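You operate a simulated robot arm through the tools that you are given. There is no shell and no other tool. Be economical: measure what you need, move in short steps, check, and stop when the job is done.

You run a simulated two-armed robot. Do the job below in one go: nothing can be reset, and whatever is moved stays where it is left.

JOB
The wax is too hot: turn it down to 90, then wax the foot of jar 56.
Fine: wait till the display is at 100 C or under. Put the jar back on the board and shut the lid; the pan stays on. Set down upright: what you pick out.

It is judged by the outcome, as a careful person would: the job done as asked, and still so three seconds after it is handed in. It fails if anything else is knocked over, pushed out of place, dropped, spilled or broken. Lids that push on must go on centred and level and be pressed home; caps that screw on are set level and turned clockwise until they are tight.

ROBOT AND FRAMES
Two 6-joint arms with two-finger grippers on one trunk, on a base that drives. Base frame: it is fixed to the floor where the robot stands at the start and does not move with it; the origin is under the middle of the robot, x ahead of it, y to its left, z up; the surface under the hand at the start is at about z = 800. Lengths are in mm, angles in degrees, forces in N, time in s.
The left shoulder is at the start at [61, 143, 913], the right one opposite. With the tool pointing down near the work surface each hand reaches from about 320 to 720 mm from the robot's upright axis, wherever it stands, measured 20 degrees to its own side. Places, roughly: blue dial [500, 200, 900]; green switch [500, 300, 900]; pan lid [700, 200, 900]. Payload 2.45 kg a hand.
The TCP of each hand is the grasp point between the finger pads, 26 mm short of the fingertips. In the tool frame z runs along the fingers and y along their closing line. The gripper opens to 96 mm. The gripper's body begins 69 mm behind the TCP.
Orientation is that of the tool frame in the base frame, as a unit quaternion [x, y, z, w]. With the fingers straight down and closing along the base's y, the tool's x points along the base's -x, its y along +y and its z along -z.

CONTROLS
- The arms move only by the tool jog_arm. It takes "left_plan", "right_plan" or both (then of equal length, played together; a hand with none holds still); each is a list of rows, each a list of 3 entries, a list of its own where there are three numbers: the shift along the tool's x, y, z in units of 30 mm (1.0 is 30 mm), then the turn, a rotation vector about the tool's x, y, z in units of 6 degrees (1.0 is 6 degrees), then the closure in counts, from 0 (fully open) to 255 (shut). In form: [[[x, y, z], [rx, ry, rz], claw], ...]. A call has 1 to 10 rows; each row shifts and turns the commanded pose from where the row before left it, along the tool's axes as they then stand. A call with a number of a shift or a turn outside -1 to 1 is refused whole. Rows are played at 5 a second. More than 50 mm and 8.6 degrees between two rows, or a gripper value outside its range, and nothing of the call is played. Where a pose cannot be reached the arm comes as near as it can. A force on the tool above 90 N (or 10 N above the force at the start of the call, whichever is more), or a blocked arm, ends the call early, and 0.2 s more pass. Each finger halts on what it meets, pressing with about 30 N; the grip force reading is that of the motor and also rises with nothing between the fingers. The clock runs only during rows and for 0.2 s after the last one: add rows that do not move to give the fingers time. It gives the time, the measured TCP pose, the force on the tool (base axes), the opening and the grip force at its end, in the units of the frame above (readings bear some noise), with the torque about the TCP (base axes, N m) and any sound that the robot's microphone picked up.
- Cameras (640 x 400 px; columns grow to the right, rows downward): "scene" is now at [145.9, -15.4, 1523.1]; the picture's right is [-0.07, -1.00, 0.00], its down [-0.73, 0.05, -0.69] and it looks along [0.68, -0.05, -0.73] (base axes); focal length 267 px, centre (320, 200). "left" rides on the left gripper at [82, -3, -98] in its tool frame; the picture's right is [0.04, 1.00, 0.00], its down [-0.73, 0.03, -0.68] and it looks along [-0.68, 0.03, 0.73] (tool axes); focal length 256 px, centre (320, 200). "right" rides on the right gripper at [81, 3, -98] in its tool frame; the picture's right is [-0.04, 1.00, 0.00], its down [-0.73, -0.03, -0.68] and it looks along [-0.68, -0.03, 0.73] (tool axes); focal length 256 px, centre (320, 200). There is no depth. A picture from a camera that has moved, and an enlarged one, comes with that camera's place and axes in the base frame and with its lens. The place of the scene camera against the robot may be out by one fixed shift of up to 18 mm in any direction.
- camera(camera): a new picture of that camera. No time passes.
- slide_trunk(by): slides the trunk up (or, below 0, down) by that many mm; the arms and the scene camera ride with it, the base frame stays. It gives what a move gives, with no picture.
- steer(legs): drives the robot by 1 to 6 legs, each [ahead, turn to the left] in mm and degrees, along the robot's own axes; the way and the turn of a leg run together, so that a leg with both is an arc; at most 1500 mm and 180 degrees a leg. The arms and the cameras ride along, it lands a little off, and it stops where it bumps. It gives what a move gives.
- head_to(pan, tilt): turns the head with the scene camera to pan (to the left, within 86 degrees either way) and tilt (down, from -29 to 69), counted from straight ahead of the robot. It gives what a move gives.
- close_up(camera, box): a new picture of the part [left, top, right, bottom] of that camera's present view, enlarged. No time passes.
- hand_in(): hands the job in; it is judged then, once.

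Go step by step. Nothing tells you exact positions but the pictures and the camera data: compare them with the known pose of the tool, close in by small moves and look again before you grip or let go. The budget is 120 turns and 88 pictures, counting those below and the enlarged ones. Unless the task says otherwise, let go and move clear before handing in, and close with one line.

The tools are called after "Call:" as name(argument=value, ...) on one line, values as JSON. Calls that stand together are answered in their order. jog_arm: Moves the arms, as the interface text tells. Its arguments: {"type":"object","properties":{"left_plan":{"type":"array"},"right_plan":{"type":"array"}},"required":[]} The other tools are called the same way: slide_trunk (by) slides the trunk up or down; steer (legs) drives the base; head_to (pan, tilt) turns the head that bears the scene camera; camera (camera) takes a picture; close_up (camera, box) takes an enlarged picture of a part of a camera's view; hand_in () hands the job in.

At the start:

```text
clock: 0.0
left_ee_pos: [440.5, 237.0, 1252.5]
left_ee_rot: [0.0, 1.0, -0.002, -0.001]
left_wrist_force: [0.0, 0.2, -0.2]
left_ft_torque: [-0.01, -0.01, 0.03]
left_grip_width: 96.1
left_grip_force: 0.1
right_ee_pos: [410.4, -167.6, 1294.6]
right_ee_rot: [-0.001, 1.0, 0.001, 0.0]
right_wrist_force: [-0.6, -0.4, 0.3]
right_ft_torque: [0.01, 0.0, 0.0]
right_grip_width: 95.9
right_grip_force: 0.0
trunk travel left (down, up): [-538.0, 52.0]
robot x, y, heading: [0.9, -2.5, 0.2]
head pan, tilt: [-4.1, 46.7]
```

scene: 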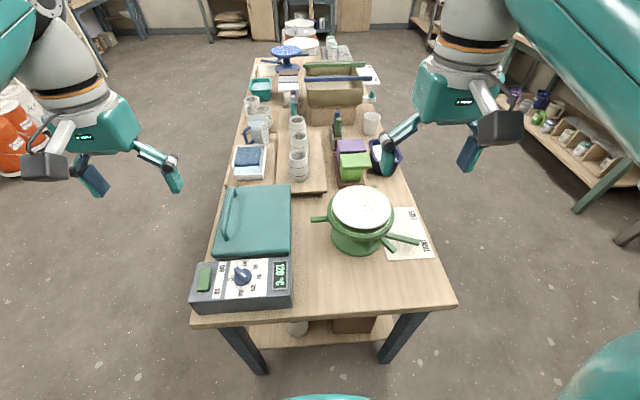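
right: 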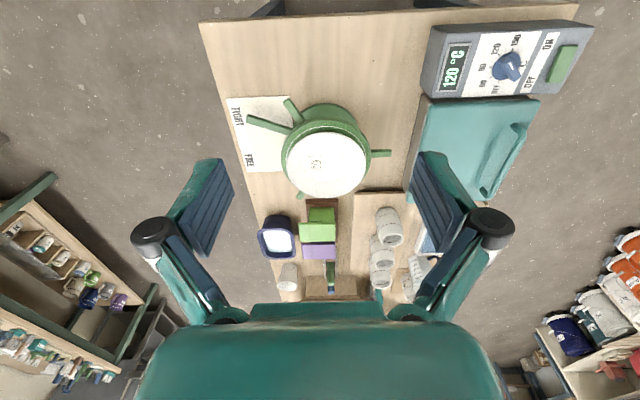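
left: 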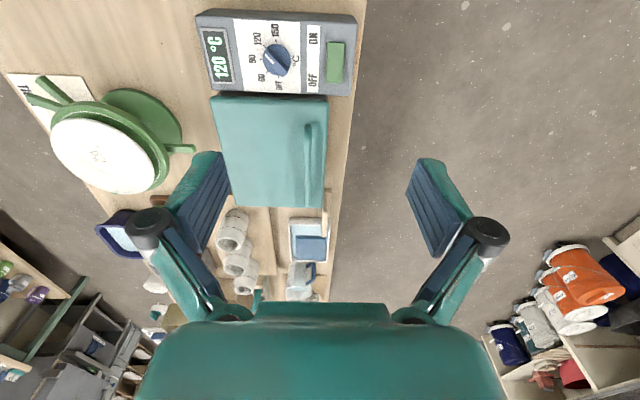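

The wax pan with its dial is front-left, showing 120 C, and three pale jars stand on a board behind. I'll zoom in on the dial and the jars first.

Call:
close_up(camera="scene", box=[180, 240, 310, 320])

Call:
close_up(camera="scene", box=[220, 60, 420, 200])

Call:
close_up(camera="left", box=[190, 0, 370, 110])

```text
4.92 times, centred on (245, 280) of scene
camera zoom: at [145.9, -15.4, 1523.1], right [-0.07, -1.0, 0.0], down [-0.73, 0.05, -0.69], along [0.68, -0.05, -0.73], focal length 1315 px, centre (689, -194)
```

zoom: 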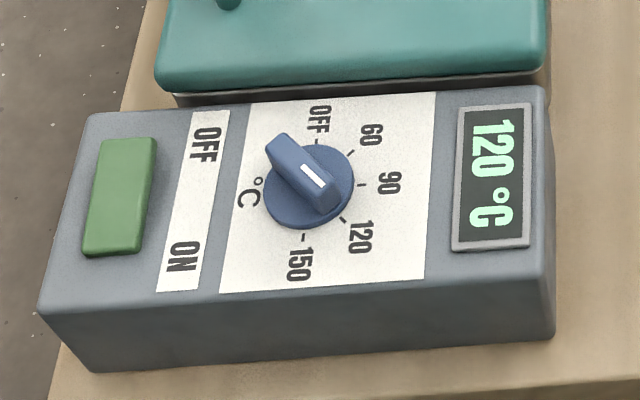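

```text
2.86 times, centred on (320, 130) of scene
camera zoom: at [145.9, -15.4, 1523.1], right [-0.07, -1.0, 0.0], down [-0.73, 0.05, -0.69], along [0.68, -0.05, -0.73], focal length 763 px, centre (320, 400)
```

zoom: 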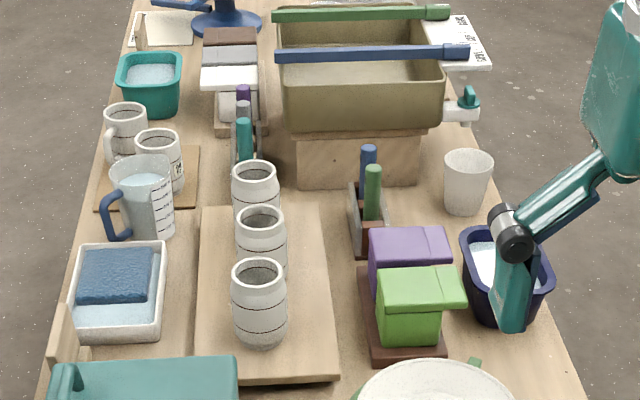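

```text
3.56 times, centred on (280, 55) of left
camera zoom: at [359.5, 235.8, 1352.0], right [-0.04, 1.0, 0.0], down [0.73, 0.03, 0.68], along [0.68, 0.03, -0.73], focal length 910 px, centre (462, 716)
```

zoom: 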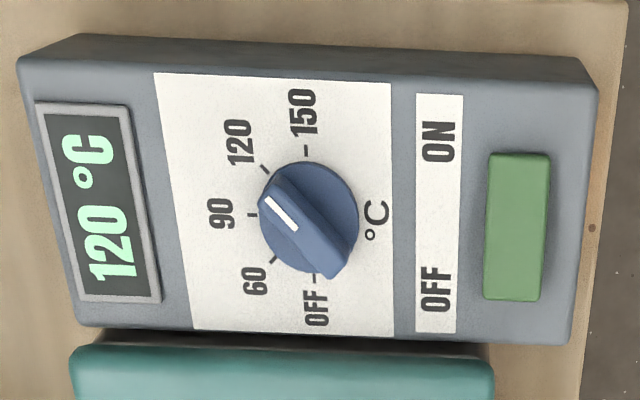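

The dial points at 120, and 90 is 45 degrees counter-clockwise seen from above, with the dial near [478, 172]. I'll bring the left hand down over it and turn the fingers to suit the bar.

Call:
jog_arm(left_plan=[[[-0.177, -0.31, 0.95], [0, 0, 0], 0], [[-0.177, -0.31, 0.95], [0, 0, 0], 0], [[-0.177, -0.31, 0.95], [0, 0, 0], 0], [[-0.177, -0.31, 0.95], [0, 0, 0], 0], [[-0.177, -0.31, 0.95], [0, 0, 0], 0], [[-0.177, -0.31, 0.95], [0, 0, 0], 0], [[-0.177, -0.31, 0.95], [0, 0, 0], 0]])

Call:
jog_arm(left_plan=[[[0, 0, 0], [0, 0, -0.9375], 0], [[0, 0, 0], [0, 0, -0.9375], 0], [[0, 0, 0], [0, 0, -0.9375], 0], [[0, 0, 0], [0, 0, -0.9375], 0], [[0, 0, 0], [0, 0, -0.9375], 0], [[0, 0, 0], [0, 0, -0.9375], 0], [[0, 0, 0], [0, 0, -0.9375], 0], [[0, 0, 0], [0, 0, -0.9375], 0]])

Call:
camera(camera="left")

Call:
camera(camera="scene")

```text
clock: 1.6
left_ee_pos: [478.5, 173.4, 1053.0]
left_ee_rot: [-0.001, 1.0, -0.001, 0.0]
left_wrist_force: [0.4, 0.4, 0.0]
left_ft_torque: [0.0, -0.03, 0.0]
left_grip_width: 96.1
left_grip_force: 0.2
right_ee_pos: [409.7, -168.0, 1294.5]
right_ee_rot: [0.0, 1.0, -0.001, -0.001]
right_wrist_force: [-0.1, -0.8, -0.1]
right_ft_torque: [-0.01, 0.02, 0.0]
right_grip_width: 95.9
right_grip_force: 0.0
trunk travel left (down, up): [-538.0, 52.0]
robot x, y, heading: [2.0, -0.1, 0.0]
head pan, tilt: [-4.1, 46.7]
```

```text
clock: 3.4
left_ee_pos: [478.2, 172.8, 1053.4]
left_ee_rot: [-0.384, 0.923, -0.001, 0.0]
left_wrist_force: [-0.1, 0.4, 0.7]
left_ft_torque: [-0.01, 0.01, 0.0]
left_grip_width: 95.9
left_grip_force: 0.0
right_ee_pos: [409.4, -167.8, 1295.2]
right_ee_rot: [-0.001, 1.0, 0.0, 0.0]
right_wrist_force: [0.4, 0.6, -0.6]
right_ft_torque: [0.01, 0.0, -0.01]
right_grip_width: 96.0
right_grip_force: 0.1
trunk travel left (down, up): [-538.0, 52.0]
robot x, y, heading: [0.5, -0.7, 0.1]
head pan, tilt: [-4.1, 46.7]
```

```text
81 pictures are left
camera left: at [423.2, 113.1, 1153.1], right [-0.74, 0.68, 0.0], down [0.5, 0.54, 0.68], along [0.46, 0.5, -0.74], focal length 256 px, centre (320, 200)
```

left: 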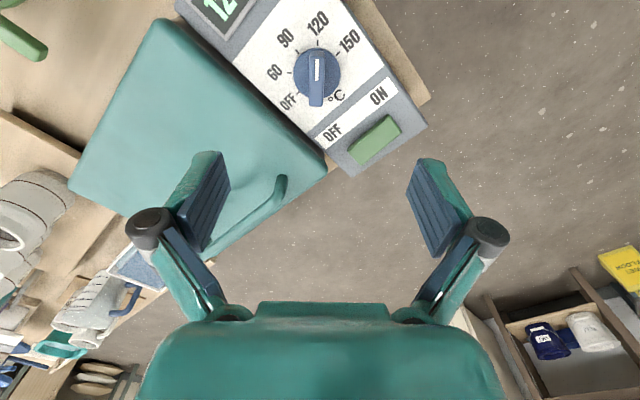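

```text
80 pictures are left
camera scene: at [146.0, -15.4, 1523.1], right [-0.07, -1.0, 0.0], down [-0.73, 0.05, -0.69], along [0.68, -0.05, -0.73], focal length 267 px, centre (320, 200)
```

scene: 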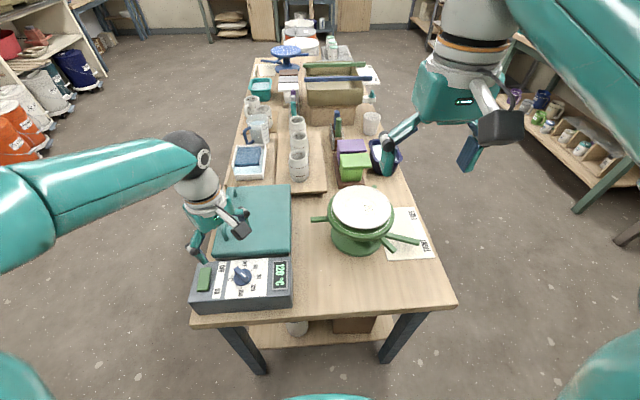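

The bar lines up with the fingers, with the dial near [480, 171, 885]. Lowering to just above it with the fingers part closed.

Call:
jog_arm(left_plan=[[[0, -0.09, 0.95], [0, 0, 0], 120], [[0, 0, 0.95], [0, 0, 0], 120], [[0, 0, 0.95], [0, 0, 0], 120], [[0, 0, 0.95], [0, 0, 0], 120]])

Call:
camera(camera="left")

Call:
close_up(camera="scene", box=[180, 220, 310, 300])

```text
clock: 4.4
left_ee_pos: [480.8, 169.1, 939.1]
left_ee_rot: [-0.383, 0.924, -0.001, -0.001]
left_wrist_force: [0.5, 0.4, -0.3]
left_ft_torque: [-0.01, 0.02, -0.01]
left_grip_width: 50.5
left_grip_force: 0.0
right_ee_pos: [410.0, -167.5, 1294.7]
right_ee_rot: [-0.001, 1.0, 0.0, -0.001]
right_wrist_force: [0.2, 1.4, 0.3]
right_ft_torque: [0.01, 0.03, -0.02]
right_grip_width: 96.1
right_grip_force: 0.1
trunk travel left (down, up): [-538.0, 52.0]
robot x, y, heading: [-1.0, 0.5, 0.1]
head pan, tilt: [-4.1, 46.7]
```

```text
79 pictures are left
camera left: at [425.3, 110.9, 1039.3], right [-0.73, 0.68, 0.0], down [0.5, 0.54, 0.68], along [0.46, 0.5, -0.74], focal length 256 px, centre (320, 200)
```

left: 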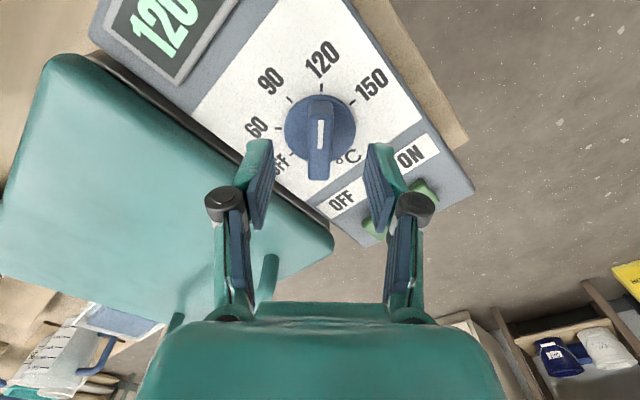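

```text
4.92 times, centred on (245, 260) of scene
camera zoom: at [146.7, -15.3, 1523.0], right [-0.07, -1.0, 0.0], down [-0.73, 0.05, -0.69], along [0.68, -0.05, -0.73], focal length 1315 px, centre (689, -95)
```

zoom: 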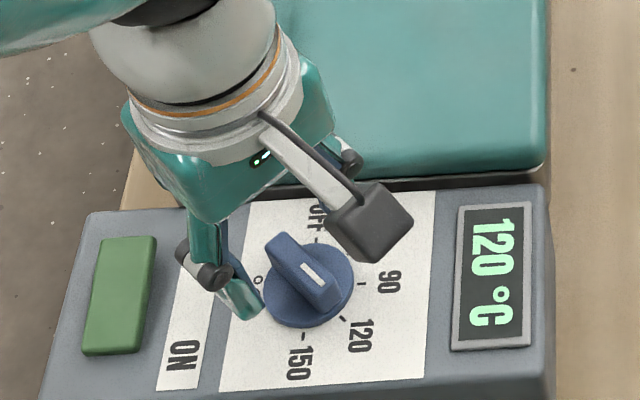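

Centered well. Lowering 28 mm and checking from the side.

Call:
jog_arm(left_plan=[[[0, 0, 0.5], [0, 0, 0], 120], [[0, 0, 0.45], [0, 0, 0], 120]])

Call:
close_up(camera="left", box=[220, 60, 420, 185])

Call:
close_up(camera="scene", box=[200, 240, 280, 290])

```text
clock: 5.0
left_ee_pos: [479.7, 169.7, 910.7]
left_ee_rot: [-0.383, 0.924, -0.002, -0.001]
left_wrist_force: [-0.6, 0.7, -0.1]
left_ft_torque: [-0.02, -0.01, 0.0]
left_grip_width: 50.9
left_grip_force: 0.0
right_ee_pos: [409.4, -168.3, 1295.1]
right_ee_rot: [-0.002, 1.0, 0.0, 0.0]
right_wrist_force: [-0.8, 0.4, 0.3]
right_ft_torque: [-0.02, 0.03, 0.01]
right_grip_width: 96.0
right_grip_force: 0.0
trunk travel left (down, up): [-538.0, 52.0]
robot x, y, heading: [-1.3, 1.9, 0.1]
head pan, tilt: [-4.1, 46.7]
```

```text
3.20 times, centred on (320, 122) of left
camera zoom: at [424.5, 111.4, 1010.3], right [-0.73, 0.68, 0.0], down [0.5, 0.54, 0.68], along [0.46, 0.5, -0.74], focal length 819 px, centre (320, 448)
```

zoom: 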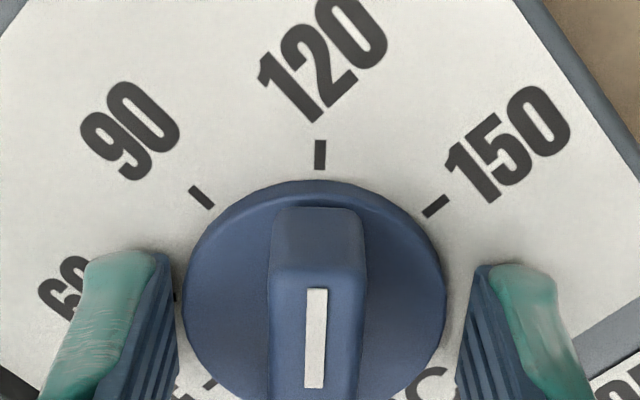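

```text
8.00 times, centred on (240, 265) of scene
camera zoom: at [145.9, -15.4, 1523.1], right [-0.07, -1.0, 0.0], down [-0.73, 0.05, -0.69], along [0.68, -0.05, -0.73], focal length 2137 px, centre (960, -320)
```

zoom: 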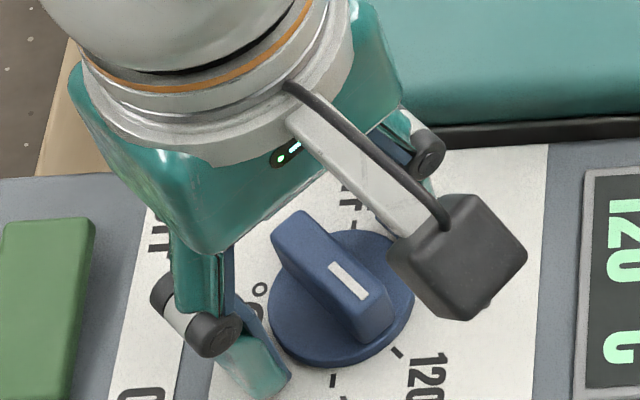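

Fingers straddle the bar. I'll go down a touch more, close on it and check.

Call:
jog_arm(left_plan=[[[-0.05, 0, 0.14], [0, 0, 0], 120], [[0, 0, 0], [0, 0, 0], 200], [[0, 0, 0], [0, 0, 0], 220], [[0, 0, 0], [0, 0, 0], 220]])

Call:
close_up(camera="left", box=[220, 60, 420, 185])

```text
clock: 6.0
left_ee_pos: [481.6, 170.5, 909.0]
left_ee_rot: [-0.382, 0.924, -0.002, 0.002]
left_wrist_force: [3.5, -3.3, 27.3]
left_ft_torque: [-0.13, 0.96, 0.01]
left_grip_width: 45.5
left_grip_force: 45.2
right_ee_pos: [408.3, -168.1, 1295.8]
right_ee_rot: [-0.001, 1.0, 0.001, 0.001]
right_wrist_force: [-0.4, -0.2, -0.5]
right_ft_torque: [0.05, 0.01, 0.01]
right_grip_width: 96.1
right_grip_force: 0.0
trunk travel left (down, up): [-538.0, 52.0]
robot x, y, heading: [-0.5, -0.4, -0.1]
head pan, tilt: [-4.1, 46.7]
```

```text
3.20 times, centred on (320, 122) of left
camera zoom: at [425.3, 111.2, 1008.4], right [-0.74, 0.68, -0.01], down [0.49, 0.54, 0.68], along [0.46, 0.5, -0.73], focal length 819 px, centre (320, 448)
```

zoom: 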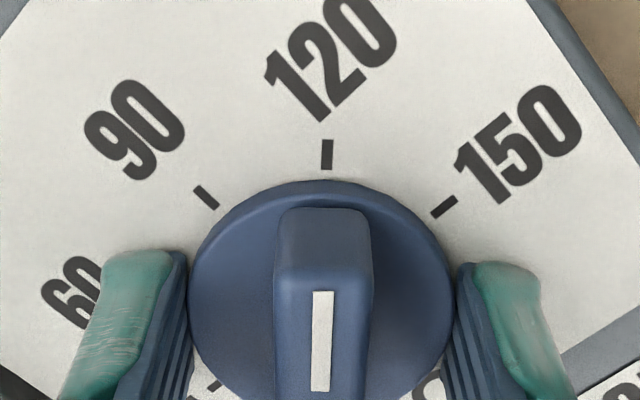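

The fingers gripped the round disc and touched the panel: they're too low. Opening, raising 12 mm, and closing on the bar.

Call:
jog_arm(left_plan=[[[0, 0, 0], [0, 0, 0], 115], [[0, 0, 0], [0, 0, 0], 115], [[0, 0, -0.45], [0, 0, 0], 115], [[0, 0, 0], [0, 0, 0], 200], [[0, 0, 0], [0, 0, 0], 240], [[0, 0, 0], [0, 0, 0], 240]])

Call:
close_up(camera="left", box=[220, 60, 420, 185])

```text
clock: 7.4
left_ee_pos: [480.0, 170.4, 919.7]
left_ee_rot: [-0.382, 0.924, -0.001, 0.0]
left_wrist_force: [5.1, -11.1, -3.4]
left_ft_torque: [-0.66, 0.01, 0.03]
left_grip_width: 14.0
left_grip_force: 40.2
right_ee_pos: [409.9, -168.9, 1294.6]
right_ee_rot: [0.0, 1.0, 0.001, -0.001]
right_wrist_force: [0.5, -0.2, -0.2]
right_ft_torque: [0.02, -0.03, 0.01]
right_grip_width: 96.1
right_grip_force: 0.1
trunk travel left (down, up): [-538.0, 52.0]
robot x, y, heading: [-1.7, 0.0, -0.1]
head pan, tilt: [-4.1, 46.7]
```

```text
3.20 times, centred on (320, 122) of left
camera zoom: at [426.2, 111.6, 1019.6], right [-0.73, 0.68, 0.0], down [0.5, 0.54, 0.68], along [0.46, 0.5, -0.74], focal length 819 px, centre (320, 448)
```

zoom: 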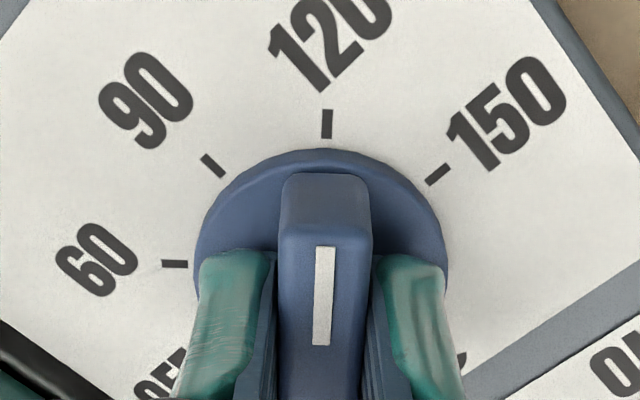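

The bar is gripped (14 mm). Turning 45 degrees counter-clockwise seen from above.

Call:
jog_arm(left_plan=[[[0, 0, 0], [0, 0, -0.833], 240], [[0, 0, 0], [0, 0, -0.833], 240], [[0, 0, 0], [0, 0, -0.833], 240], [[0, 0, 0], [0, 0, -0.833], 240], [[0, 0, 0], [0, 0, -0.833], 240], [[0, 0, 0], [0, 0, -0.833], 240], [[0, 0, 0], [0, 0, -0.833], 240], [[0, 0, 0], [0, 0, -0.833], 240], [[0, 0, 0], [0, 0, -0.833], 240], [[0, 0, 0], [0, 0, 0], 240]])

Call:
close_up(camera="left", box=[220, 60, 420, 185])

```text
clock: 9.6
left_ee_pos: [479.1, 170.8, 920.7]
left_ee_rot: [0.707, -0.707, 0.0, 0.002]
left_wrist_force: [-13.7, -3.2, -8.7]
left_ft_torque: [-0.67, 0.34, -0.06]
left_grip_width: 13.8
left_grip_force: 40.6
right_ee_pos: [408.0, -167.2, 1294.8]
right_ee_rot: [-0.001, 1.0, 0.0, 0.001]
right_wrist_force: [0.6, 0.1, 0.1]
right_ft_torque: [-0.01, 0.0, 0.0]
right_grip_width: 95.7
right_grip_force: 0.0
trunk travel left (down, up): [-538.0, 52.0]
robot x, y, heading: [-3.0, -0.8, -0.0]
head pan, tilt: [-4.1, 46.7]
```

```text
3.20 times, centred on (320, 122) of left
camera zoom: at [482.9, 90.8, 1019.6], right [-1.0, -0.04, 0.0], down [-0.03, 0.73, 0.68], along [-0.03, 0.68, -0.74], focal length 819 px, centre (320, 448)
```

zoom: 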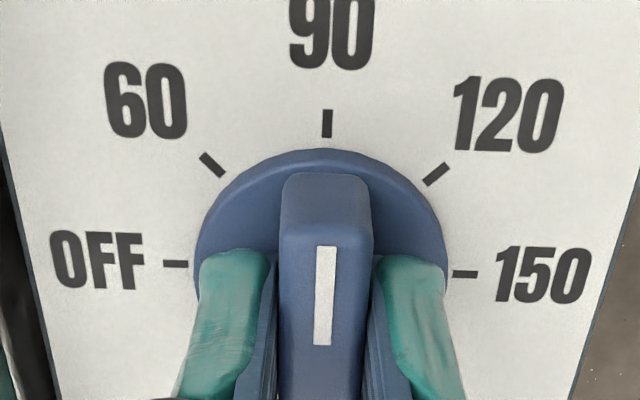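

The dial is exactly on 90. Releasing and rising clear.

Call:
jog_arm(left_plan=[[[0, 0, 0], [0, 0, 0], 150], [[0, 0, 0], [0, 0, 0], 110], [[0, 0, -0.5], [0, 0, 0], 110], [[0, 0, -1], [0, 0, 0], 110], [[0, 0, -1], [0, 0, 0], 60], [[0, 0, -1], [0, 0, 0], 0], [[0, 0, -1], [0, 0, 0], 0], [[0, 0, -1], [0, 0, 0], 0], [[0, 0, -1], [0, 0, 0], 0], [[0, 0, -1], [0, 0, 0], 0]])

Call:
head_to(pan=20, tilt=60)

Call:
camera(camera="scene")

Call:
close_up(camera="left", box=[200, 0, 440, 150])

```text
clock: 11.8
left_ee_pos: [480.5, 170.9, 1146.7]
left_ee_rot: [-0.707, 0.707, -0.001, -0.001]
left_wrist_force: [-0.1, 0.2, 0.0]
left_ft_torque: [0.01, 0.0, 0.0]
left_grip_width: 96.0
left_grip_force: 0.0
right_ee_pos: [410.0, -169.2, 1293.5]
right_ee_rot: [-0.001, 1.0, 0.001, 0.0]
right_wrist_force: [0.1, -1.7, -0.5]
right_ft_torque: [-0.01, -0.02, 0.04]
right_grip_width: 95.9
right_grip_force: 0.1
trunk travel left (down, up): [-538.0, 52.0]
robot x, y, heading: [-1.8, 0.6, -0.0]
head pan, tilt: [-4.1, 46.7]
```

```text
clock: 12.7
left_ee_pos: [481.8, 171.6, 1146.9]
left_ee_rot: [0.707, -0.707, 0.001, 0.001]
left_wrist_force: [0.4, 0.4, 1.0]
left_ft_torque: [0.01, -0.01, -0.01]
left_grip_width: 96.2
left_grip_force: 0.0
right_ee_pos: [410.1, -168.4, 1294.3]
right_ee_rot: [-0.001, 1.0, 0.0, 0.0]
right_wrist_force: [-0.8, 0.1, -1.0]
right_ft_torque: [0.01, -0.03, -0.05]
right_grip_width: 96.1
right_grip_force: 0.0
trunk travel left (down, up): [-538.0, 52.0]
robot x, y, heading: [-0.2, -0.8, -0.1]
head pan, tilt: [20.0, 60.0]
```

```text
72 pictures are left
camera scene: at [128.9, 13.1, 1506.0], right [0.34, -0.94, 0.0], down [-0.81, -0.3, -0.5], along [0.47, 0.17, -0.87], focal length 267 px, centre (320, 200)
```

scene: 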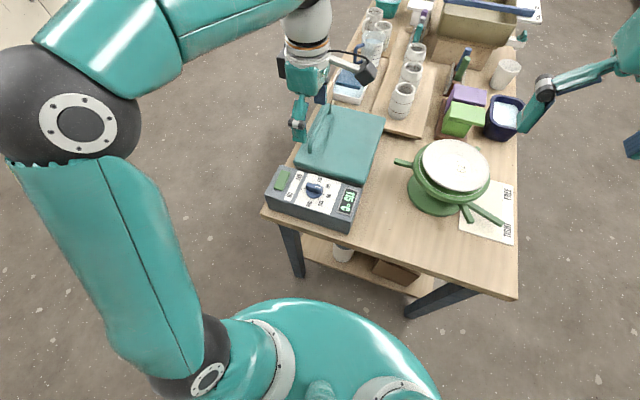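

```text
2.67 times, centred on (320, 75) of left
camera zoom: at [484.9, 91.1, 1246.0], right [-1.0, -0.04, 0.0], down [-0.03, 0.74, 0.68], along [-0.03, 0.68, -0.74], focal length 683 px, centre (320, 533)
```

zoom: 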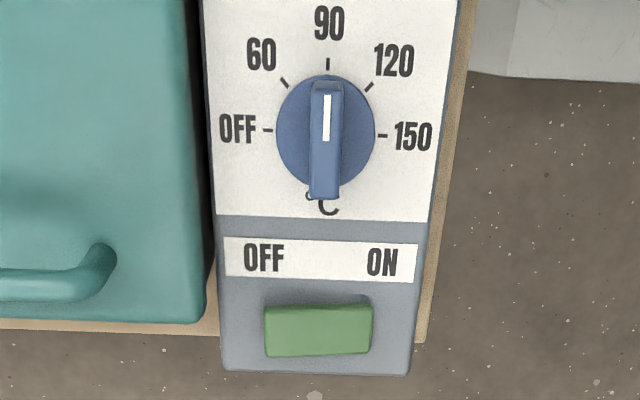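

The dial reads 90. I'll look at the jars, the display and the surroundings on the left before driving there.

Call:
close_up(camera="scene", box=[360, 20, 460, 130])

Call:
head_to(pan=60, tilt=40)

Call:
camera(camera="scene")

```text
3.64 times, centred on (410, 75) of scene
camera zoom: at [128.9, 13.1, 1506.0], right [0.34, -0.94, 0.0], down [-0.81, -0.3, -0.5], along [0.47, 0.17, -0.87], focal length 972 px, centre (-7, 654)
```

zoom: 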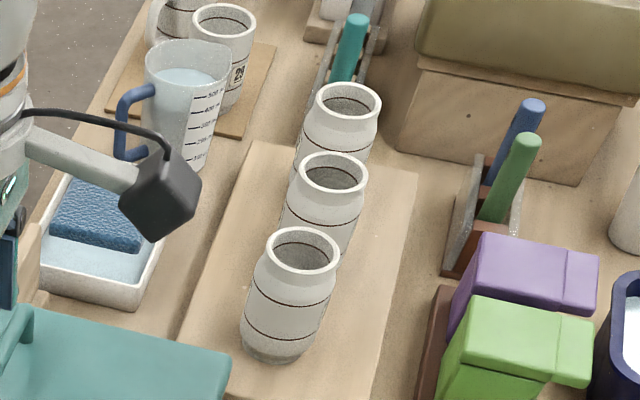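

```text
clock: 13.8
left_ee_pos: [481.8, 172.8, 1146.9]
left_ee_rot: [-0.706, 0.708, -0.001, -0.001]
left_wrist_force: [-0.9, -0.4, 0.6]
left_ft_torque: [0.01, 0.01, 0.02]
left_grip_width: 96.1
left_grip_force: 0.1
right_ee_pos: [410.1, -167.6, 1294.3]
right_ee_rot: [-0.001, 1.0, -0.001, 0.0]
right_wrist_force: [-0.3, -0.3, -0.1]
right_ft_torque: [-0.02, 0.03, -0.04]
right_grip_width: 96.2
right_grip_force: 0.1
trunk travel left (down, up): [-538.0, 52.0]
robot x, y, heading: [1.2, -0.6, 0.0]
head pan, tilt: [60.0, 40.0]
```

```text
69 pictures are left
camera scene: at [108.8, 64.0, 1532.7], right [0.87, -0.5, 0.0], down [-0.32, -0.56, -0.77], along [0.38, 0.66, -0.64], focal length 267 px, centre (320, 200)
```

scene: 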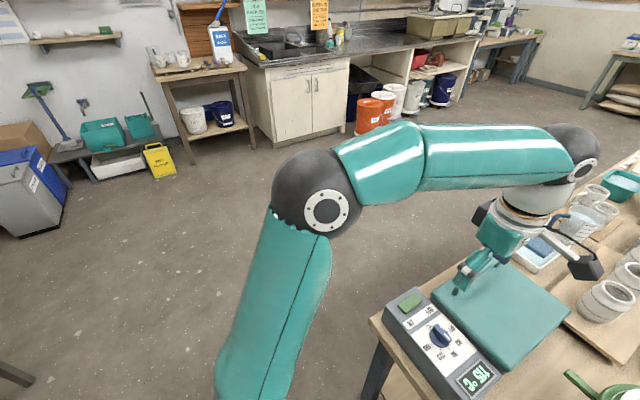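

The floor to the left is open. I'll drive round to the table's left side and face the table.

Call:
steer(legs=[[0, 90], [720, 0], [0, -90], [850, 0], [0, -90]])

Call:
head_to(pan=0, tilt=50)

Call:
camera(camera="scene")

```text
clock: 17.9
left_ee_pos: [-120.2, 504.5, 1146.2]
left_ee_rot: [0.998, -0.055, 0.003, 0.0]
left_wrist_force: [0.0, 0.3, -0.4]
left_ft_torque: [-0.04, -0.07, 0.04]
left_grip_width: 96.3
left_grip_force: 0.0
right_ee_pos: [208.3, 396.1, 1295.7]
right_ee_rot: [-0.669, 0.744, -0.001, 0.001]
right_wrist_force: [-1.9, 0.4, 0.2]
right_ft_torque: [-0.05, -0.16, -0.03]
right_grip_width: 95.9
right_grip_force: 0.1
trunk travel left (down, up): [-538.0, 52.0]
robot x, y, heading: [60.0, -5.8, 85.6]
head pan, tilt: [60.0, 40.0]
stopped in leg 1: the robot was blocked; the commanded pose is now the measured one
```

```text
clock: 19.2
left_ee_pos: [-115.8, 502.0, 1146.9]
left_ee_rot: [0.999, -0.054, 0.001, -0.001]
left_wrist_force: [0.3, 0.1, -0.3]
left_ft_torque: [-0.01, 0.0, 0.0]
left_grip_width: 95.6
left_grip_force: 0.1
right_ee_pos: [213.5, 395.7, 1297.1]
right_ee_rot: [-0.667, 0.745, 0.002, 0.001]
right_wrist_force: [-0.6, -0.6, 0.2]
right_ft_torque: [-0.04, 0.02, 0.04]
right_grip_width: 95.8
right_grip_force: 0.1
trunk travel left (down, up): [-538.0, 52.0]
robot x, y, heading: [58.4, -3.3, 85.5]
head pan, tilt: [0.0, 50.0]
```

```text
68 pictures are left
camera scene: at [75.4, 125.4, 1518.5], right [1.0, -0.08, 0.0], down [-0.06, -0.76, -0.64], along [0.05, 0.64, -0.77], focal length 267 px, centre (320, 200)
```

scene: 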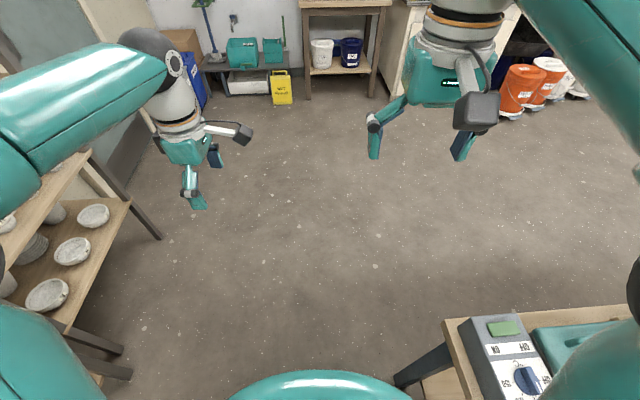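

The turn was blocked at 85 degrees. I'll look at both sides to see what was touched.

Call:
head_to(pan=75, tilt=45)

Call:
camera(camera="scene")

Call:
head_to(pan=-75, tilt=45)

Call:
camera(camera="scene")

```text
clock: 20.7
left_ee_pos: [-115.4, 502.5, 1146.7]
left_ee_rot: [0.998, -0.055, 0.002, -0.001]
left_wrist_force: [0.0, -0.3, -0.6]
left_ft_torque: [0.01, 0.04, 0.0]
left_grip_width: 96.0
left_grip_force: 0.1
right_ee_pos: [213.5, 395.1, 1296.4]
right_ee_rot: [-0.667, 0.745, 0.002, 0.0]
right_wrist_force: [0.0, 0.1, 1.0]
right_ft_torque: [-0.03, -0.02, -0.02]
right_grip_width: 95.8
right_grip_force: 0.0
trunk travel left (down, up): [-538.0, 52.0]
robot x, y, heading: [58.6, -2.1, 85.9]
head pan, tilt: [75.0, 45.0]
```

```text
67 pictures are left
camera scene: at [-7.0, 75.7, 1525.5], right [0.33, 0.94, 0.0], down [0.67, -0.24, -0.71], along [-0.67, 0.23, -0.71], focal length 267 px, centre (320, 200)
```

scene: 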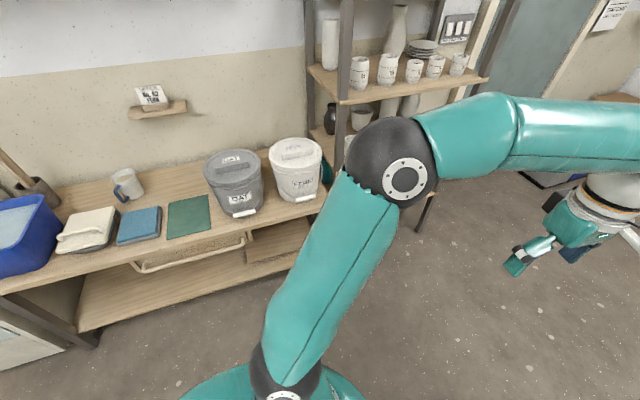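

```text
clock: 23.1
left_ee_pos: [-115.8, 502.7, 1147.3]
left_ee_rot: [0.998, -0.055, 0.002, -0.001]
left_wrist_force: [0.3, 0.0, 0.0]
left_ft_torque: [0.01, 0.03, 0.02]
left_grip_width: 95.9
left_grip_force: 0.0
right_ee_pos: [213.7, 395.3, 1295.8]
right_ee_rot: [-0.667, 0.745, 0.001, 0.0]
right_wrist_force: [0.5, 0.2, 1.1]
right_ft_torque: [-0.01, 0.0, -0.02]
right_grip_width: 96.0
right_grip_force: 0.1
trunk travel left (down, up): [-538.0, 52.0]
robot x, y, heading: [58.8, -1.3, 85.6]
head pan, tilt: [-75.0, 45.0]
```

```text
66 pictures are left
camera scene: at [149.6, 63.6, 1525.5], right [0.18, -0.98, 0.0], down [-0.69, -0.13, -0.71], along [0.69, 0.13, -0.71], focal length 267 px, centre (320, 200)
```

scene: 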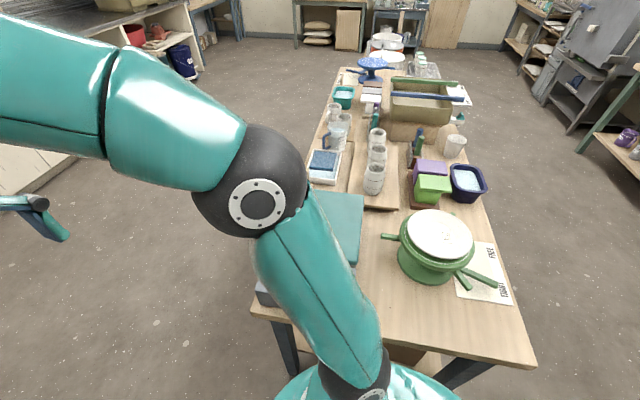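

Nothing visibly disturbed; table and items are where they were. I'll try a short drive ahead, away from whatever blocked.

Call:
steer(legs=[[150, 0]])

```text
clock: 24.4
left_ee_pos: [-103.7, 658.4, 1146.1]
left_ee_rot: [0.998, -0.056, 0.001, 0.0]
left_wrist_force: [0.7, 0.5, 0.3]
left_ft_torque: [-0.07, 0.02, 0.02]
left_grip_width: 95.8
left_grip_force: 0.1
right_ee_pos: [226.2, 548.8, 1295.5]
right_ee_rot: [-0.667, 0.745, 0.001, -0.001]
right_wrist_force: [0.7, 1.2, -0.7]
right_ft_torque: [-0.05, 0.04, 0.01]
right_grip_width: 96.2
right_grip_force: 0.1
trunk travel left (down, up): [-538.0, 52.0]
robot x, y, heading: [71.6, 149.5, 85.6]
head pan, tilt: [-75.0, 45.0]
```

Driving works. Continuing out to the left side, then along the table.

Call:
steer(legs=[[590, 0], [0, -85.6], [735, 0]])

Call:
camera(camera="scene")

```text
clock: 31.6
left_ee_pos: [584.4, 1009.4, 1149.3]
left_ee_rot: [0.736, -0.677, 0.001, 0.0]
left_wrist_force: [1.1, -0.8, 0.5]
left_ft_torque: [0.1, 0.04, -0.03]
left_grip_width: 96.1
left_grip_force: 0.0
right_ee_pos: [540.4, 665.3, 1297.4]
right_ee_rot: [-0.042, 0.999, 0.002, 0.001]
right_wrist_force: [-1.1, -1.1, 0.5]
right_ft_torque: [0.1, 0.05, -0.03]
right_grip_width: 95.9
right_grip_force: 0.0
trunk travel left (down, up): [-538.0, 52.0]
robot x, y, heading: [114.1, 799.8, 5.2]
head pan, tilt: [-75.0, 45.0]
stopped in leg 2: the robot was blocked; the commanded pose is now the measured one
```

```text
65 pictures are left
camera scene: at [208.8, 713.7, 1525.1], right [-0.94, -0.35, 0.0], down [-0.25, 0.67, -0.7], along [0.25, -0.66, -0.71], focal length 267 px, centre (320, 200)
```

scene: 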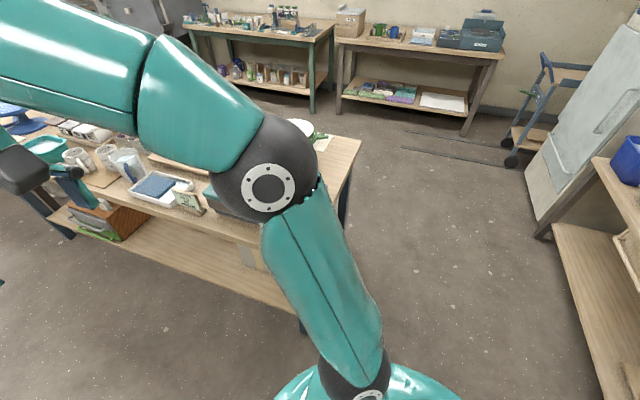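

Again the turn ended a few degrees short, with nothing around to hit here, so turns simply seem inexact. Going on along the table in smaller legs.

Call:
steer(legs=[[735, -8]])

Call:
steer(legs=[[0, -45]])

```text
clock: 35.6
left_ee_pos: [1331.3, 966.3, 1148.9]
left_ee_rot: [-0.688, 0.725, -0.003, -0.001]
left_wrist_force: [0.1, 0.3, 0.4]
left_ft_torque: [0.01, 0.02, 0.01]
left_grip_width: 96.0
left_grip_force: 0.1
right_ee_pos: [1242.0, 631.5, 1297.4]
right_ee_rot: [0.027, 1.0, 0.001, 0.001]
right_wrist_force: [1.1, 0.6, 0.2]
right_ft_torque: [-0.01, 0.01, 0.01]
right_grip_width: 95.7
right_grip_force: 0.1
trunk travel left (down, up): [-538.0, 52.0]
robot x, y, heading: [837.7, 818.6, -2.2]
head pan, tilt: [-75.0, 45.0]
```

```text
clock: 38.3
left_ee_pos: [1290.5, 573.5, 1149.0]
left_ee_rot: [-0.36, 0.933, -0.001, -0.001]
left_wrist_force: [-0.3, -1.0, 0.0]
left_ft_torque: [0.01, 0.0, 0.03]
left_grip_width: 96.1
left_grip_force: 0.1
right_ee_pos: [992.0, 399.1, 1299.5]
right_ee_rot: [0.406, 0.914, 0.001, 0.001]
right_wrist_force: [-0.4, 0.3, 0.8]
right_ft_torque: [0.02, 0.01, -0.04]
right_grip_width: 96.0
right_grip_force: 0.0
trunk travel left (down, up): [-538.0, 52.0]
robot x, y, heading: [862.4, 837.3, -46.9]
head pan, tilt: [-75.0, 45.0]
```

Call:
steer(legs=[[0, -43]])

Call:
head_to(pan=0, tilt=50)

Call:
camera(camera="scene")

```text
clock: 40.9
left_ee_pos: [1001.2, 350.8, 1150.2]
left_ee_rot: [0.001, 1.0, -0.001, -0.001]
left_wrist_force: [0.3, -0.1, 0.3]
left_ft_torque: [-0.01, 0.02, 0.01]
left_grip_width: 96.1
left_grip_force: 0.1
right_ee_pos: [662.9, 423.2, 1298.9]
right_ee_rot: [0.708, 0.707, 0.0, 0.001]
right_wrist_force: [-0.2, -0.6, -0.1]
right_ft_torque: [0.02, 0.01, -0.01]
right_grip_width: 96.2
right_grip_force: 0.0
trunk travel left (down, up): [-538.0, 52.0]
robot x, y, heading: [891.4, 838.6, -88.8]
head pan, tilt: [-75.0, 45.0]
```

```text
clock: 42.3
left_ee_pos: [999.9, 350.7, 1150.5]
left_ee_rot: [0.001, 1.0, -0.001, -0.002]
left_wrist_force: [0.3, -0.1, -0.2]
left_ft_torque: [0.0, -0.03, 0.0]
left_grip_width: 95.9
left_grip_force: 0.1
right_ee_pos: [661.2, 424.4, 1298.7]
right_ee_rot: [0.707, 0.707, 0.0, 0.002]
right_wrist_force: [0.8, 0.3, -0.1]
right_ft_torque: [0.03, 0.0, 0.0]
right_grip_width: 95.9
right_grip_force: 0.0
trunk travel left (down, up): [-538.0, 52.0]
robot x, y, heading: [891.5, 834.5, -88.8]
head pan, tilt: [0.0, 50.0]
```

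```text
64 pictures are left
camera scene: at [897.2, 690.9, 1518.5], right [-1.0, -0.02, 0.0], down [-0.01, 0.77, -0.64], along [0.01, -0.64, -0.77], focal length 267 px, centre (320, 200)
```

scene: 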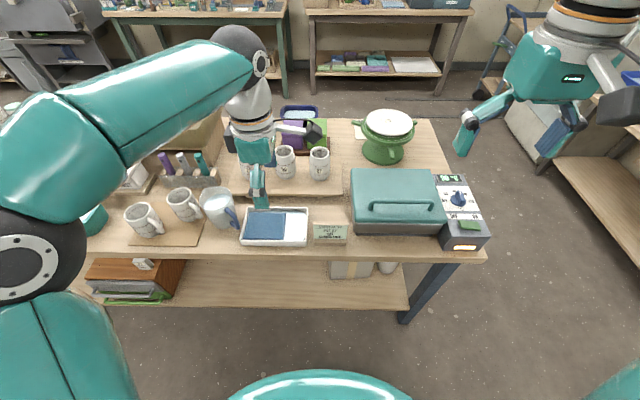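

Now I face the user side: lid handle toward me, a small sign card by the pan, and the jars with labels facing this side. Zooming in on both.

Call:
close_up(camera="scene", box=[220, 130, 360, 220])

Call:
close_up(camera="scene", box=[300, 160, 500, 270])

Call:
close_up(camera="left", box=[150, 0, 500, 200])

```text
4.44 times, centred on (290, 175) of scene
camera zoom: at [897.2, 690.9, 1518.5], right [-1.0, -0.02, 0.0], down [-0.01, 0.77, -0.64], along [0.01, -0.64, -0.77], focal length 1187 px, centre (453, 311)
```

zoom: 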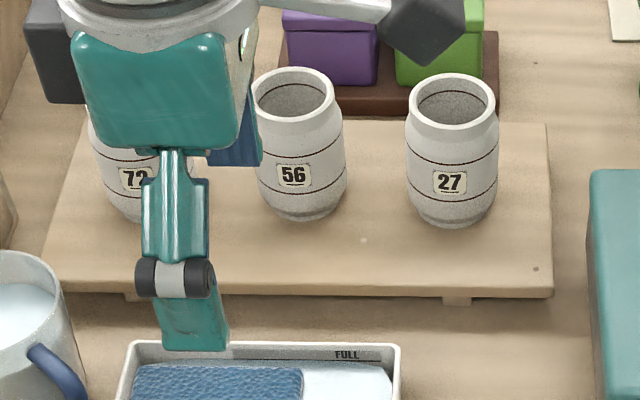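

```text
3.20 times, centred on (400, 215) of scene
camera zoom: at [897.2, 690.9, 1518.5], right [-1.0, -0.02, 0.0], down [-0.01, 0.77, -0.64], along [0.01, -0.64, -0.77], focal length 855 px, centre (64, 152)
```

zoom: 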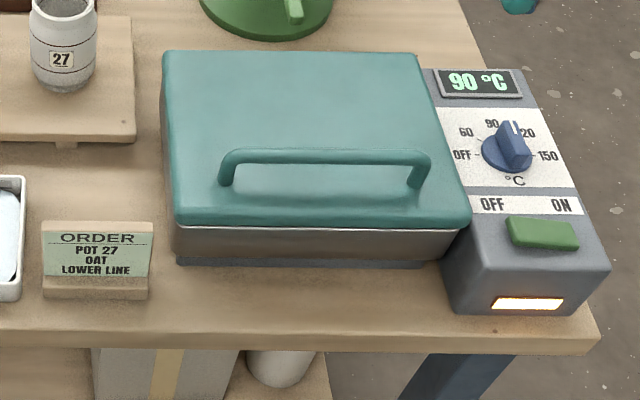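

```text
1.83 times, centred on (325, 100) of left
camera zoom: at [919.6, 348.8, 1250.4], right [-0.04, 1.0, 0.0], down [0.74, 0.03, 0.68], along [0.68, 0.02, -0.74], focal length 468 px, centre (311, 383)
```

zoom: 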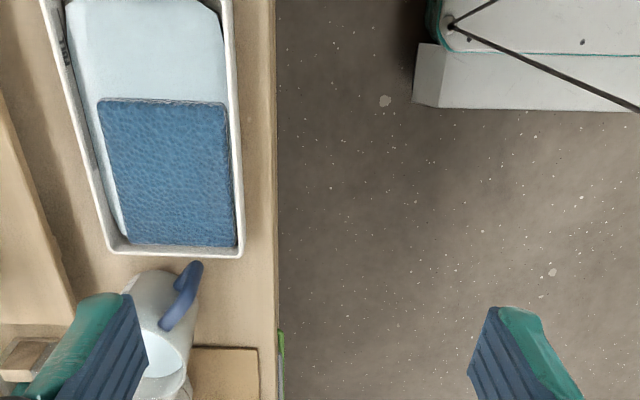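

Jar 56 is the middle one (about x 1040, y −10) and the display already reads 90 C. I'll drive closer to the table so both jar and pan are in reach.

Call:
steer(legs=[[175, 0]])

Call:
camera(camera="left")

Call:
camera(camera="right")

Call:
camera(camera="scene")

```text
clock: 43.8
left_ee_pos: [1004.0, 173.3, 1149.8]
left_ee_rot: [0.001, 1.0, -0.002, -0.002]
left_wrist_force: [-0.1, -0.7, 0.4]
left_ft_torque: [0.05, 0.01, -0.01]
left_grip_width: 96.0
left_grip_force: 0.1
right_ee_pos: [664.8, 245.7, 1298.3]
right_ee_rot: [0.708, 0.706, 0.0, 0.001]
right_wrist_force: [-0.3, -0.9, -0.4]
right_ft_torque: [0.04, 0.0, 0.0]
right_grip_width: 96.1
right_grip_force: 0.0
trunk travel left (down, up): [-538.0, 52.0]
robot x, y, heading: [891.1, 660.8, -89.0]
head pan, tilt: [0.0, 50.0]
```

```text
60 pictures are left
camera left: at [923.2, 171.1, 1249.6], right [-0.04, 1.0, 0.0], down [0.74, 0.03, 0.68], along [0.68, 0.03, -0.74], focal length 256 px, centre (320, 200)
```

left: 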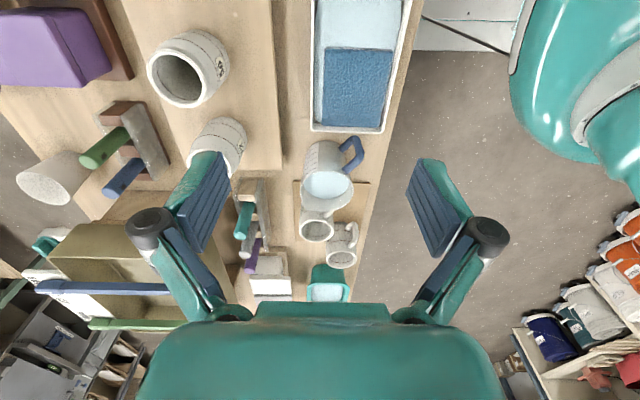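

```text
59 pictures are left
camera right: at [668.6, 326.8, 1395.4], right [1.0, -0.04, 0.0], down [-0.03, -0.73, 0.68], along [-0.03, -0.68, -0.73], focal length 256 px, centre (320, 200)
```

right: 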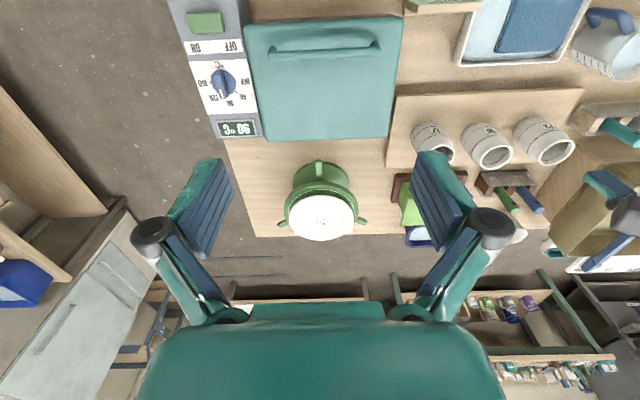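

```text
58 pictures are left
camera scene: at [901.2, 512.8, 1518.3], right [-1.0, -0.02, 0.0], down [-0.02, 0.77, -0.64], along [0.01, -0.64, -0.77], focal length 267 px, centre (320, 200)
```

scene: 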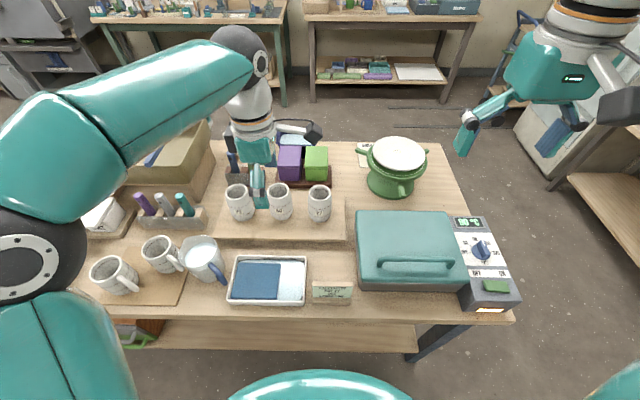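

The lid spans about x 530–805, y 40–260, with its handle bar along x at y≈228 and the hinge likely at the far edge. I'll bring the right hand down over the handle with its fingers closing along y.

Call:
jog_arm(right_plan=[[[-0.6, 0.2, 0.9], [0, 0, 0], 0], [[0, 0, 0.9], [0, 0, 1], 0], [[0, 0, 0.9], [0, 0, 1], 0], [[0, 0, 0.9], [0, 0, 1], 0], [[0, 0, 0.9], [0, 0, 1], 0], [[0, 0, 0.9], [0, 0, 1], 0], [[0, 0, 0.9], [0, 0, 1], 0], [[0, 0, 0.9], [0, 0, 1], 0], [[0, 0, 0.9], [0, 0, 1], 0], [[0, 0, 0.9], [0, 0, 1], 0]])

Call:
jog_arm(right_plan=[[[0, 0, 0], [0, 0, 1], 0], [[0, 0, 0], [0, 0, 1], 0], [[0, 0, 0], [0, 0, 1], 60], [[0, 0, 0], [0, 0, 1], 120], [[0, 0, 0], [0, 0, 1], 120], [[0, 0, 0], [0, 0, 1], 120], [[0, 0, 0], [0, 0, 0], 120]])

Call:
camera(camera="right")

Call:
camera(camera="scene")

```text
clock: 46.0
left_ee_pos: [1003.7, 174.0, 1150.3]
left_ee_rot: [0.0, 1.0, -0.001, -0.002]
left_wrist_force: [-0.7, -0.4, 0.8]
left_ft_torque: [0.02, 0.03, -0.02]
left_grip_width: 95.6
left_grip_force: 0.1
right_ee_pos: [671.8, 229.7, 1029.8]
right_ee_rot: [0.951, 0.308, 0.001, 0.001]
right_wrist_force: [0.3, -0.5, 0.5]
right_ft_torque: [0.01, -0.01, 0.03]
right_grip_width: 96.0
right_grip_force: 0.0
trunk travel left (down, up): [-538.0, 52.0]
robot x, y, heading: [894.2, 664.8, -88.8]
head pan, tilt: [0.0, 50.0]
```

```text
clock: 47.6
left_ee_pos: [1004.8, 175.2, 1151.4]
left_ee_rot: [0.002, 1.0, -0.001, -0.002]
left_wrist_force: [0.2, 0.0, 1.4]
left_ft_torque: [0.01, 0.03, 0.04]
left_grip_width: 96.0
left_grip_force: 0.0
right_ee_pos: [670.5, 229.2, 1029.4]
right_ee_rot: [1.0, -0.001, 0.002, 0.002]
right_wrist_force: [0.0, -0.4, 0.5]
right_ft_torque: [0.02, -0.03, -0.01]
right_grip_width: 51.1
right_grip_force: 0.0
trunk travel left (down, up): [-538.0, 52.0]
robot x, y, heading: [893.3, 662.6, -88.8]
head pan, tilt: [0.0, 50.0]
```

```text
57 pictures are left
camera right: at [752.9, 225.2, 1127.0], right [-0.04, -1.0, 0.0], down [-0.73, 0.03, 0.68], along [-0.68, 0.03, -0.74], focal length 256 px, centre (320, 200)
```

right: 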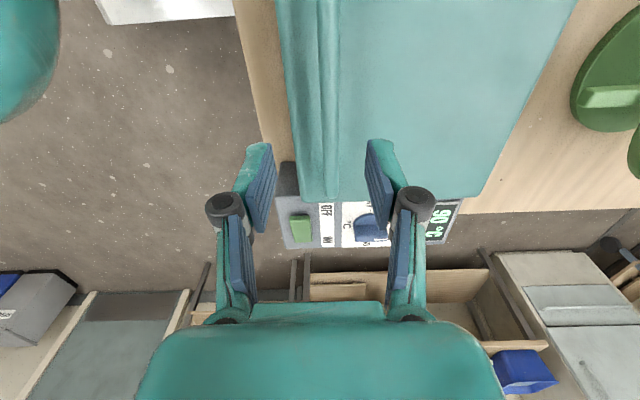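

```text
56 pictures are left
camera scene: at [901.2, 514.9, 1518.5], right [-1.0, -0.02, 0.0], down [-0.02, 0.77, -0.64], along [0.01, -0.64, -0.77], focal length 267 px, centre (320, 200)
```

scene: 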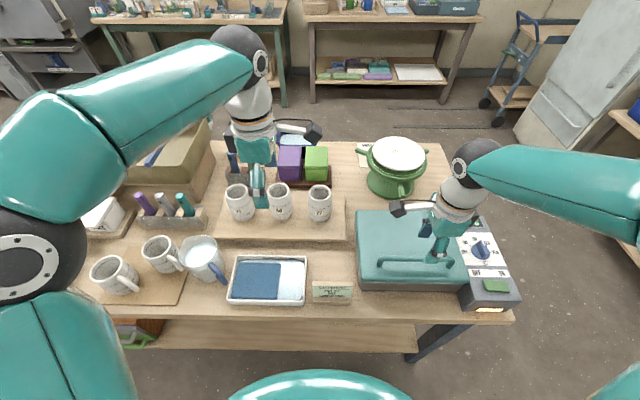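

Call:
close_up(camera="right", box=[230, 0, 430, 220])

Call:
close_up(camera="scene", box=[345, 190, 525, 320])

```text
1.82 times, centred on (330, 110) of right
camera zoom: at [752.9, 225.2, 1127.0], right [-0.04, -1.0, 0.0], down [-0.73, 0.03, 0.68], along [-0.68, 0.03, -0.74], focal length 465 px, centre (302, 364)
```

zoom: 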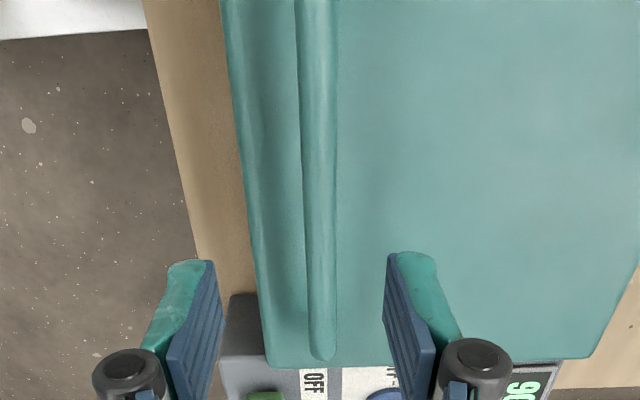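

```text
3.08 times, centred on (435, 255) of scene
camera zoom: at [901.2, 514.9, 1518.5], right [-1.0, -0.02, 0.0], down [-0.02, 0.77, -0.64], along [0.01, -0.64, -0.77], focal length 822 px, centre (-34, 31)
```

zoom: 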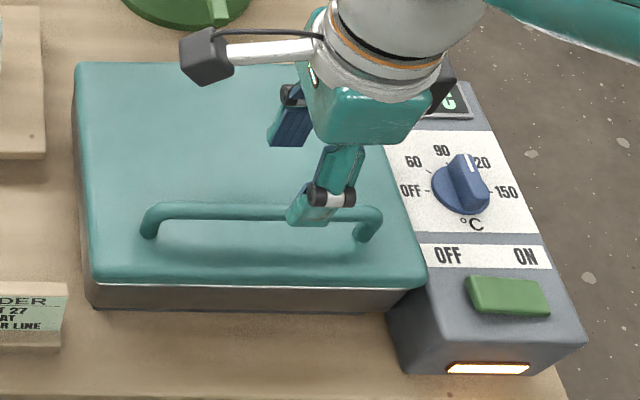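

The handle bar is at y≈222, near z 905–915. Shifting 6 mm and lowering to just above it.

Call:
jog_arm(right_plan=[[[0, 0.22, 0.8], [0, 0, 0], 110], [[0, 0, 0.8], [0, 0, 0], 110], [[0, 0, 0.8], [0, 0, 0], 110], [[0, 0, 0.5], [0, 0, 0], 110]])

Call:
camera(camera="right")

Call:
close_up(camera="scene", box=[345, 190, 525, 320])

```text
clock: 48.6
left_ee_pos: [1004.2, 174.9, 1151.5]
left_ee_rot: [0.001, 1.0, 0.0, -0.002]
left_wrist_force: [0.6, 0.7, -0.4]
left_ft_torque: [-0.03, -0.01, 0.01]
left_grip_width: 96.0
left_grip_force: 0.1
right_ee_pos: [671.1, 220.7, 942.5]
right_ee_rot: [1.0, -0.001, 0.001, 0.002]
right_wrist_force: [0.8, -0.2, 0.7]
right_ft_torque: [0.01, 0.05, 0.01]
right_grip_width: 54.7
right_grip_force: 0.1
trunk travel left (down, up): [-538.0, 52.0]
robot x, y, heading: [893.3, 664.2, -88.7]
head pan, tilt: [0.0, 50.0]
```

```text
53 pictures are left
camera right: at [752.9, 217.2, 1040.4], right [-0.04, -1.0, 0.0], down [-0.73, 0.03, 0.68], along [-0.68, 0.03, -0.74], focal length 256 px, centre (320, 200)
```

right: 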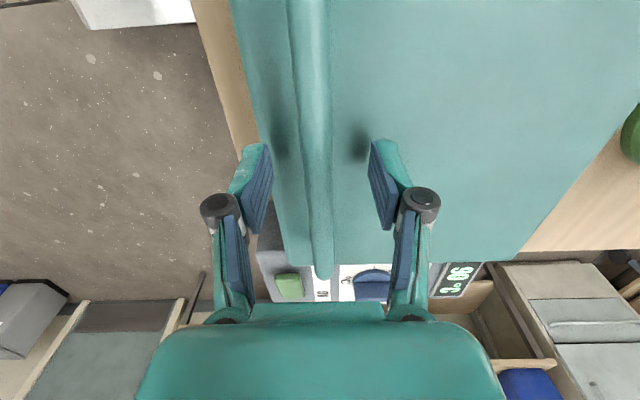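

```text
3.08 times, centred on (435, 255) of scene
camera zoom: at [901.1, 514.8, 1518.5], right [-1.0, -0.02, 0.0], down [-0.02, 0.77, -0.64], along [0.01, -0.64, -0.77], focal length 822 px, centre (-34, 31)
```

zoom: 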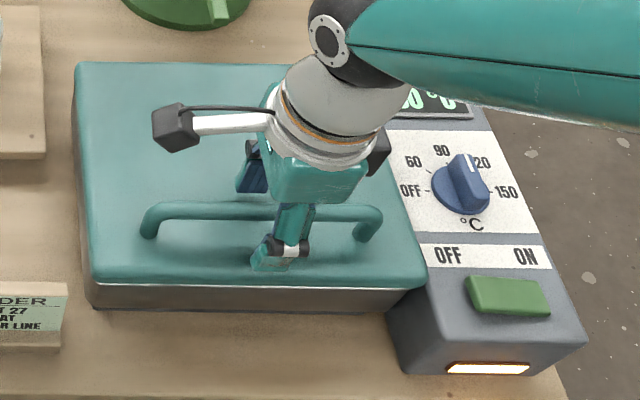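

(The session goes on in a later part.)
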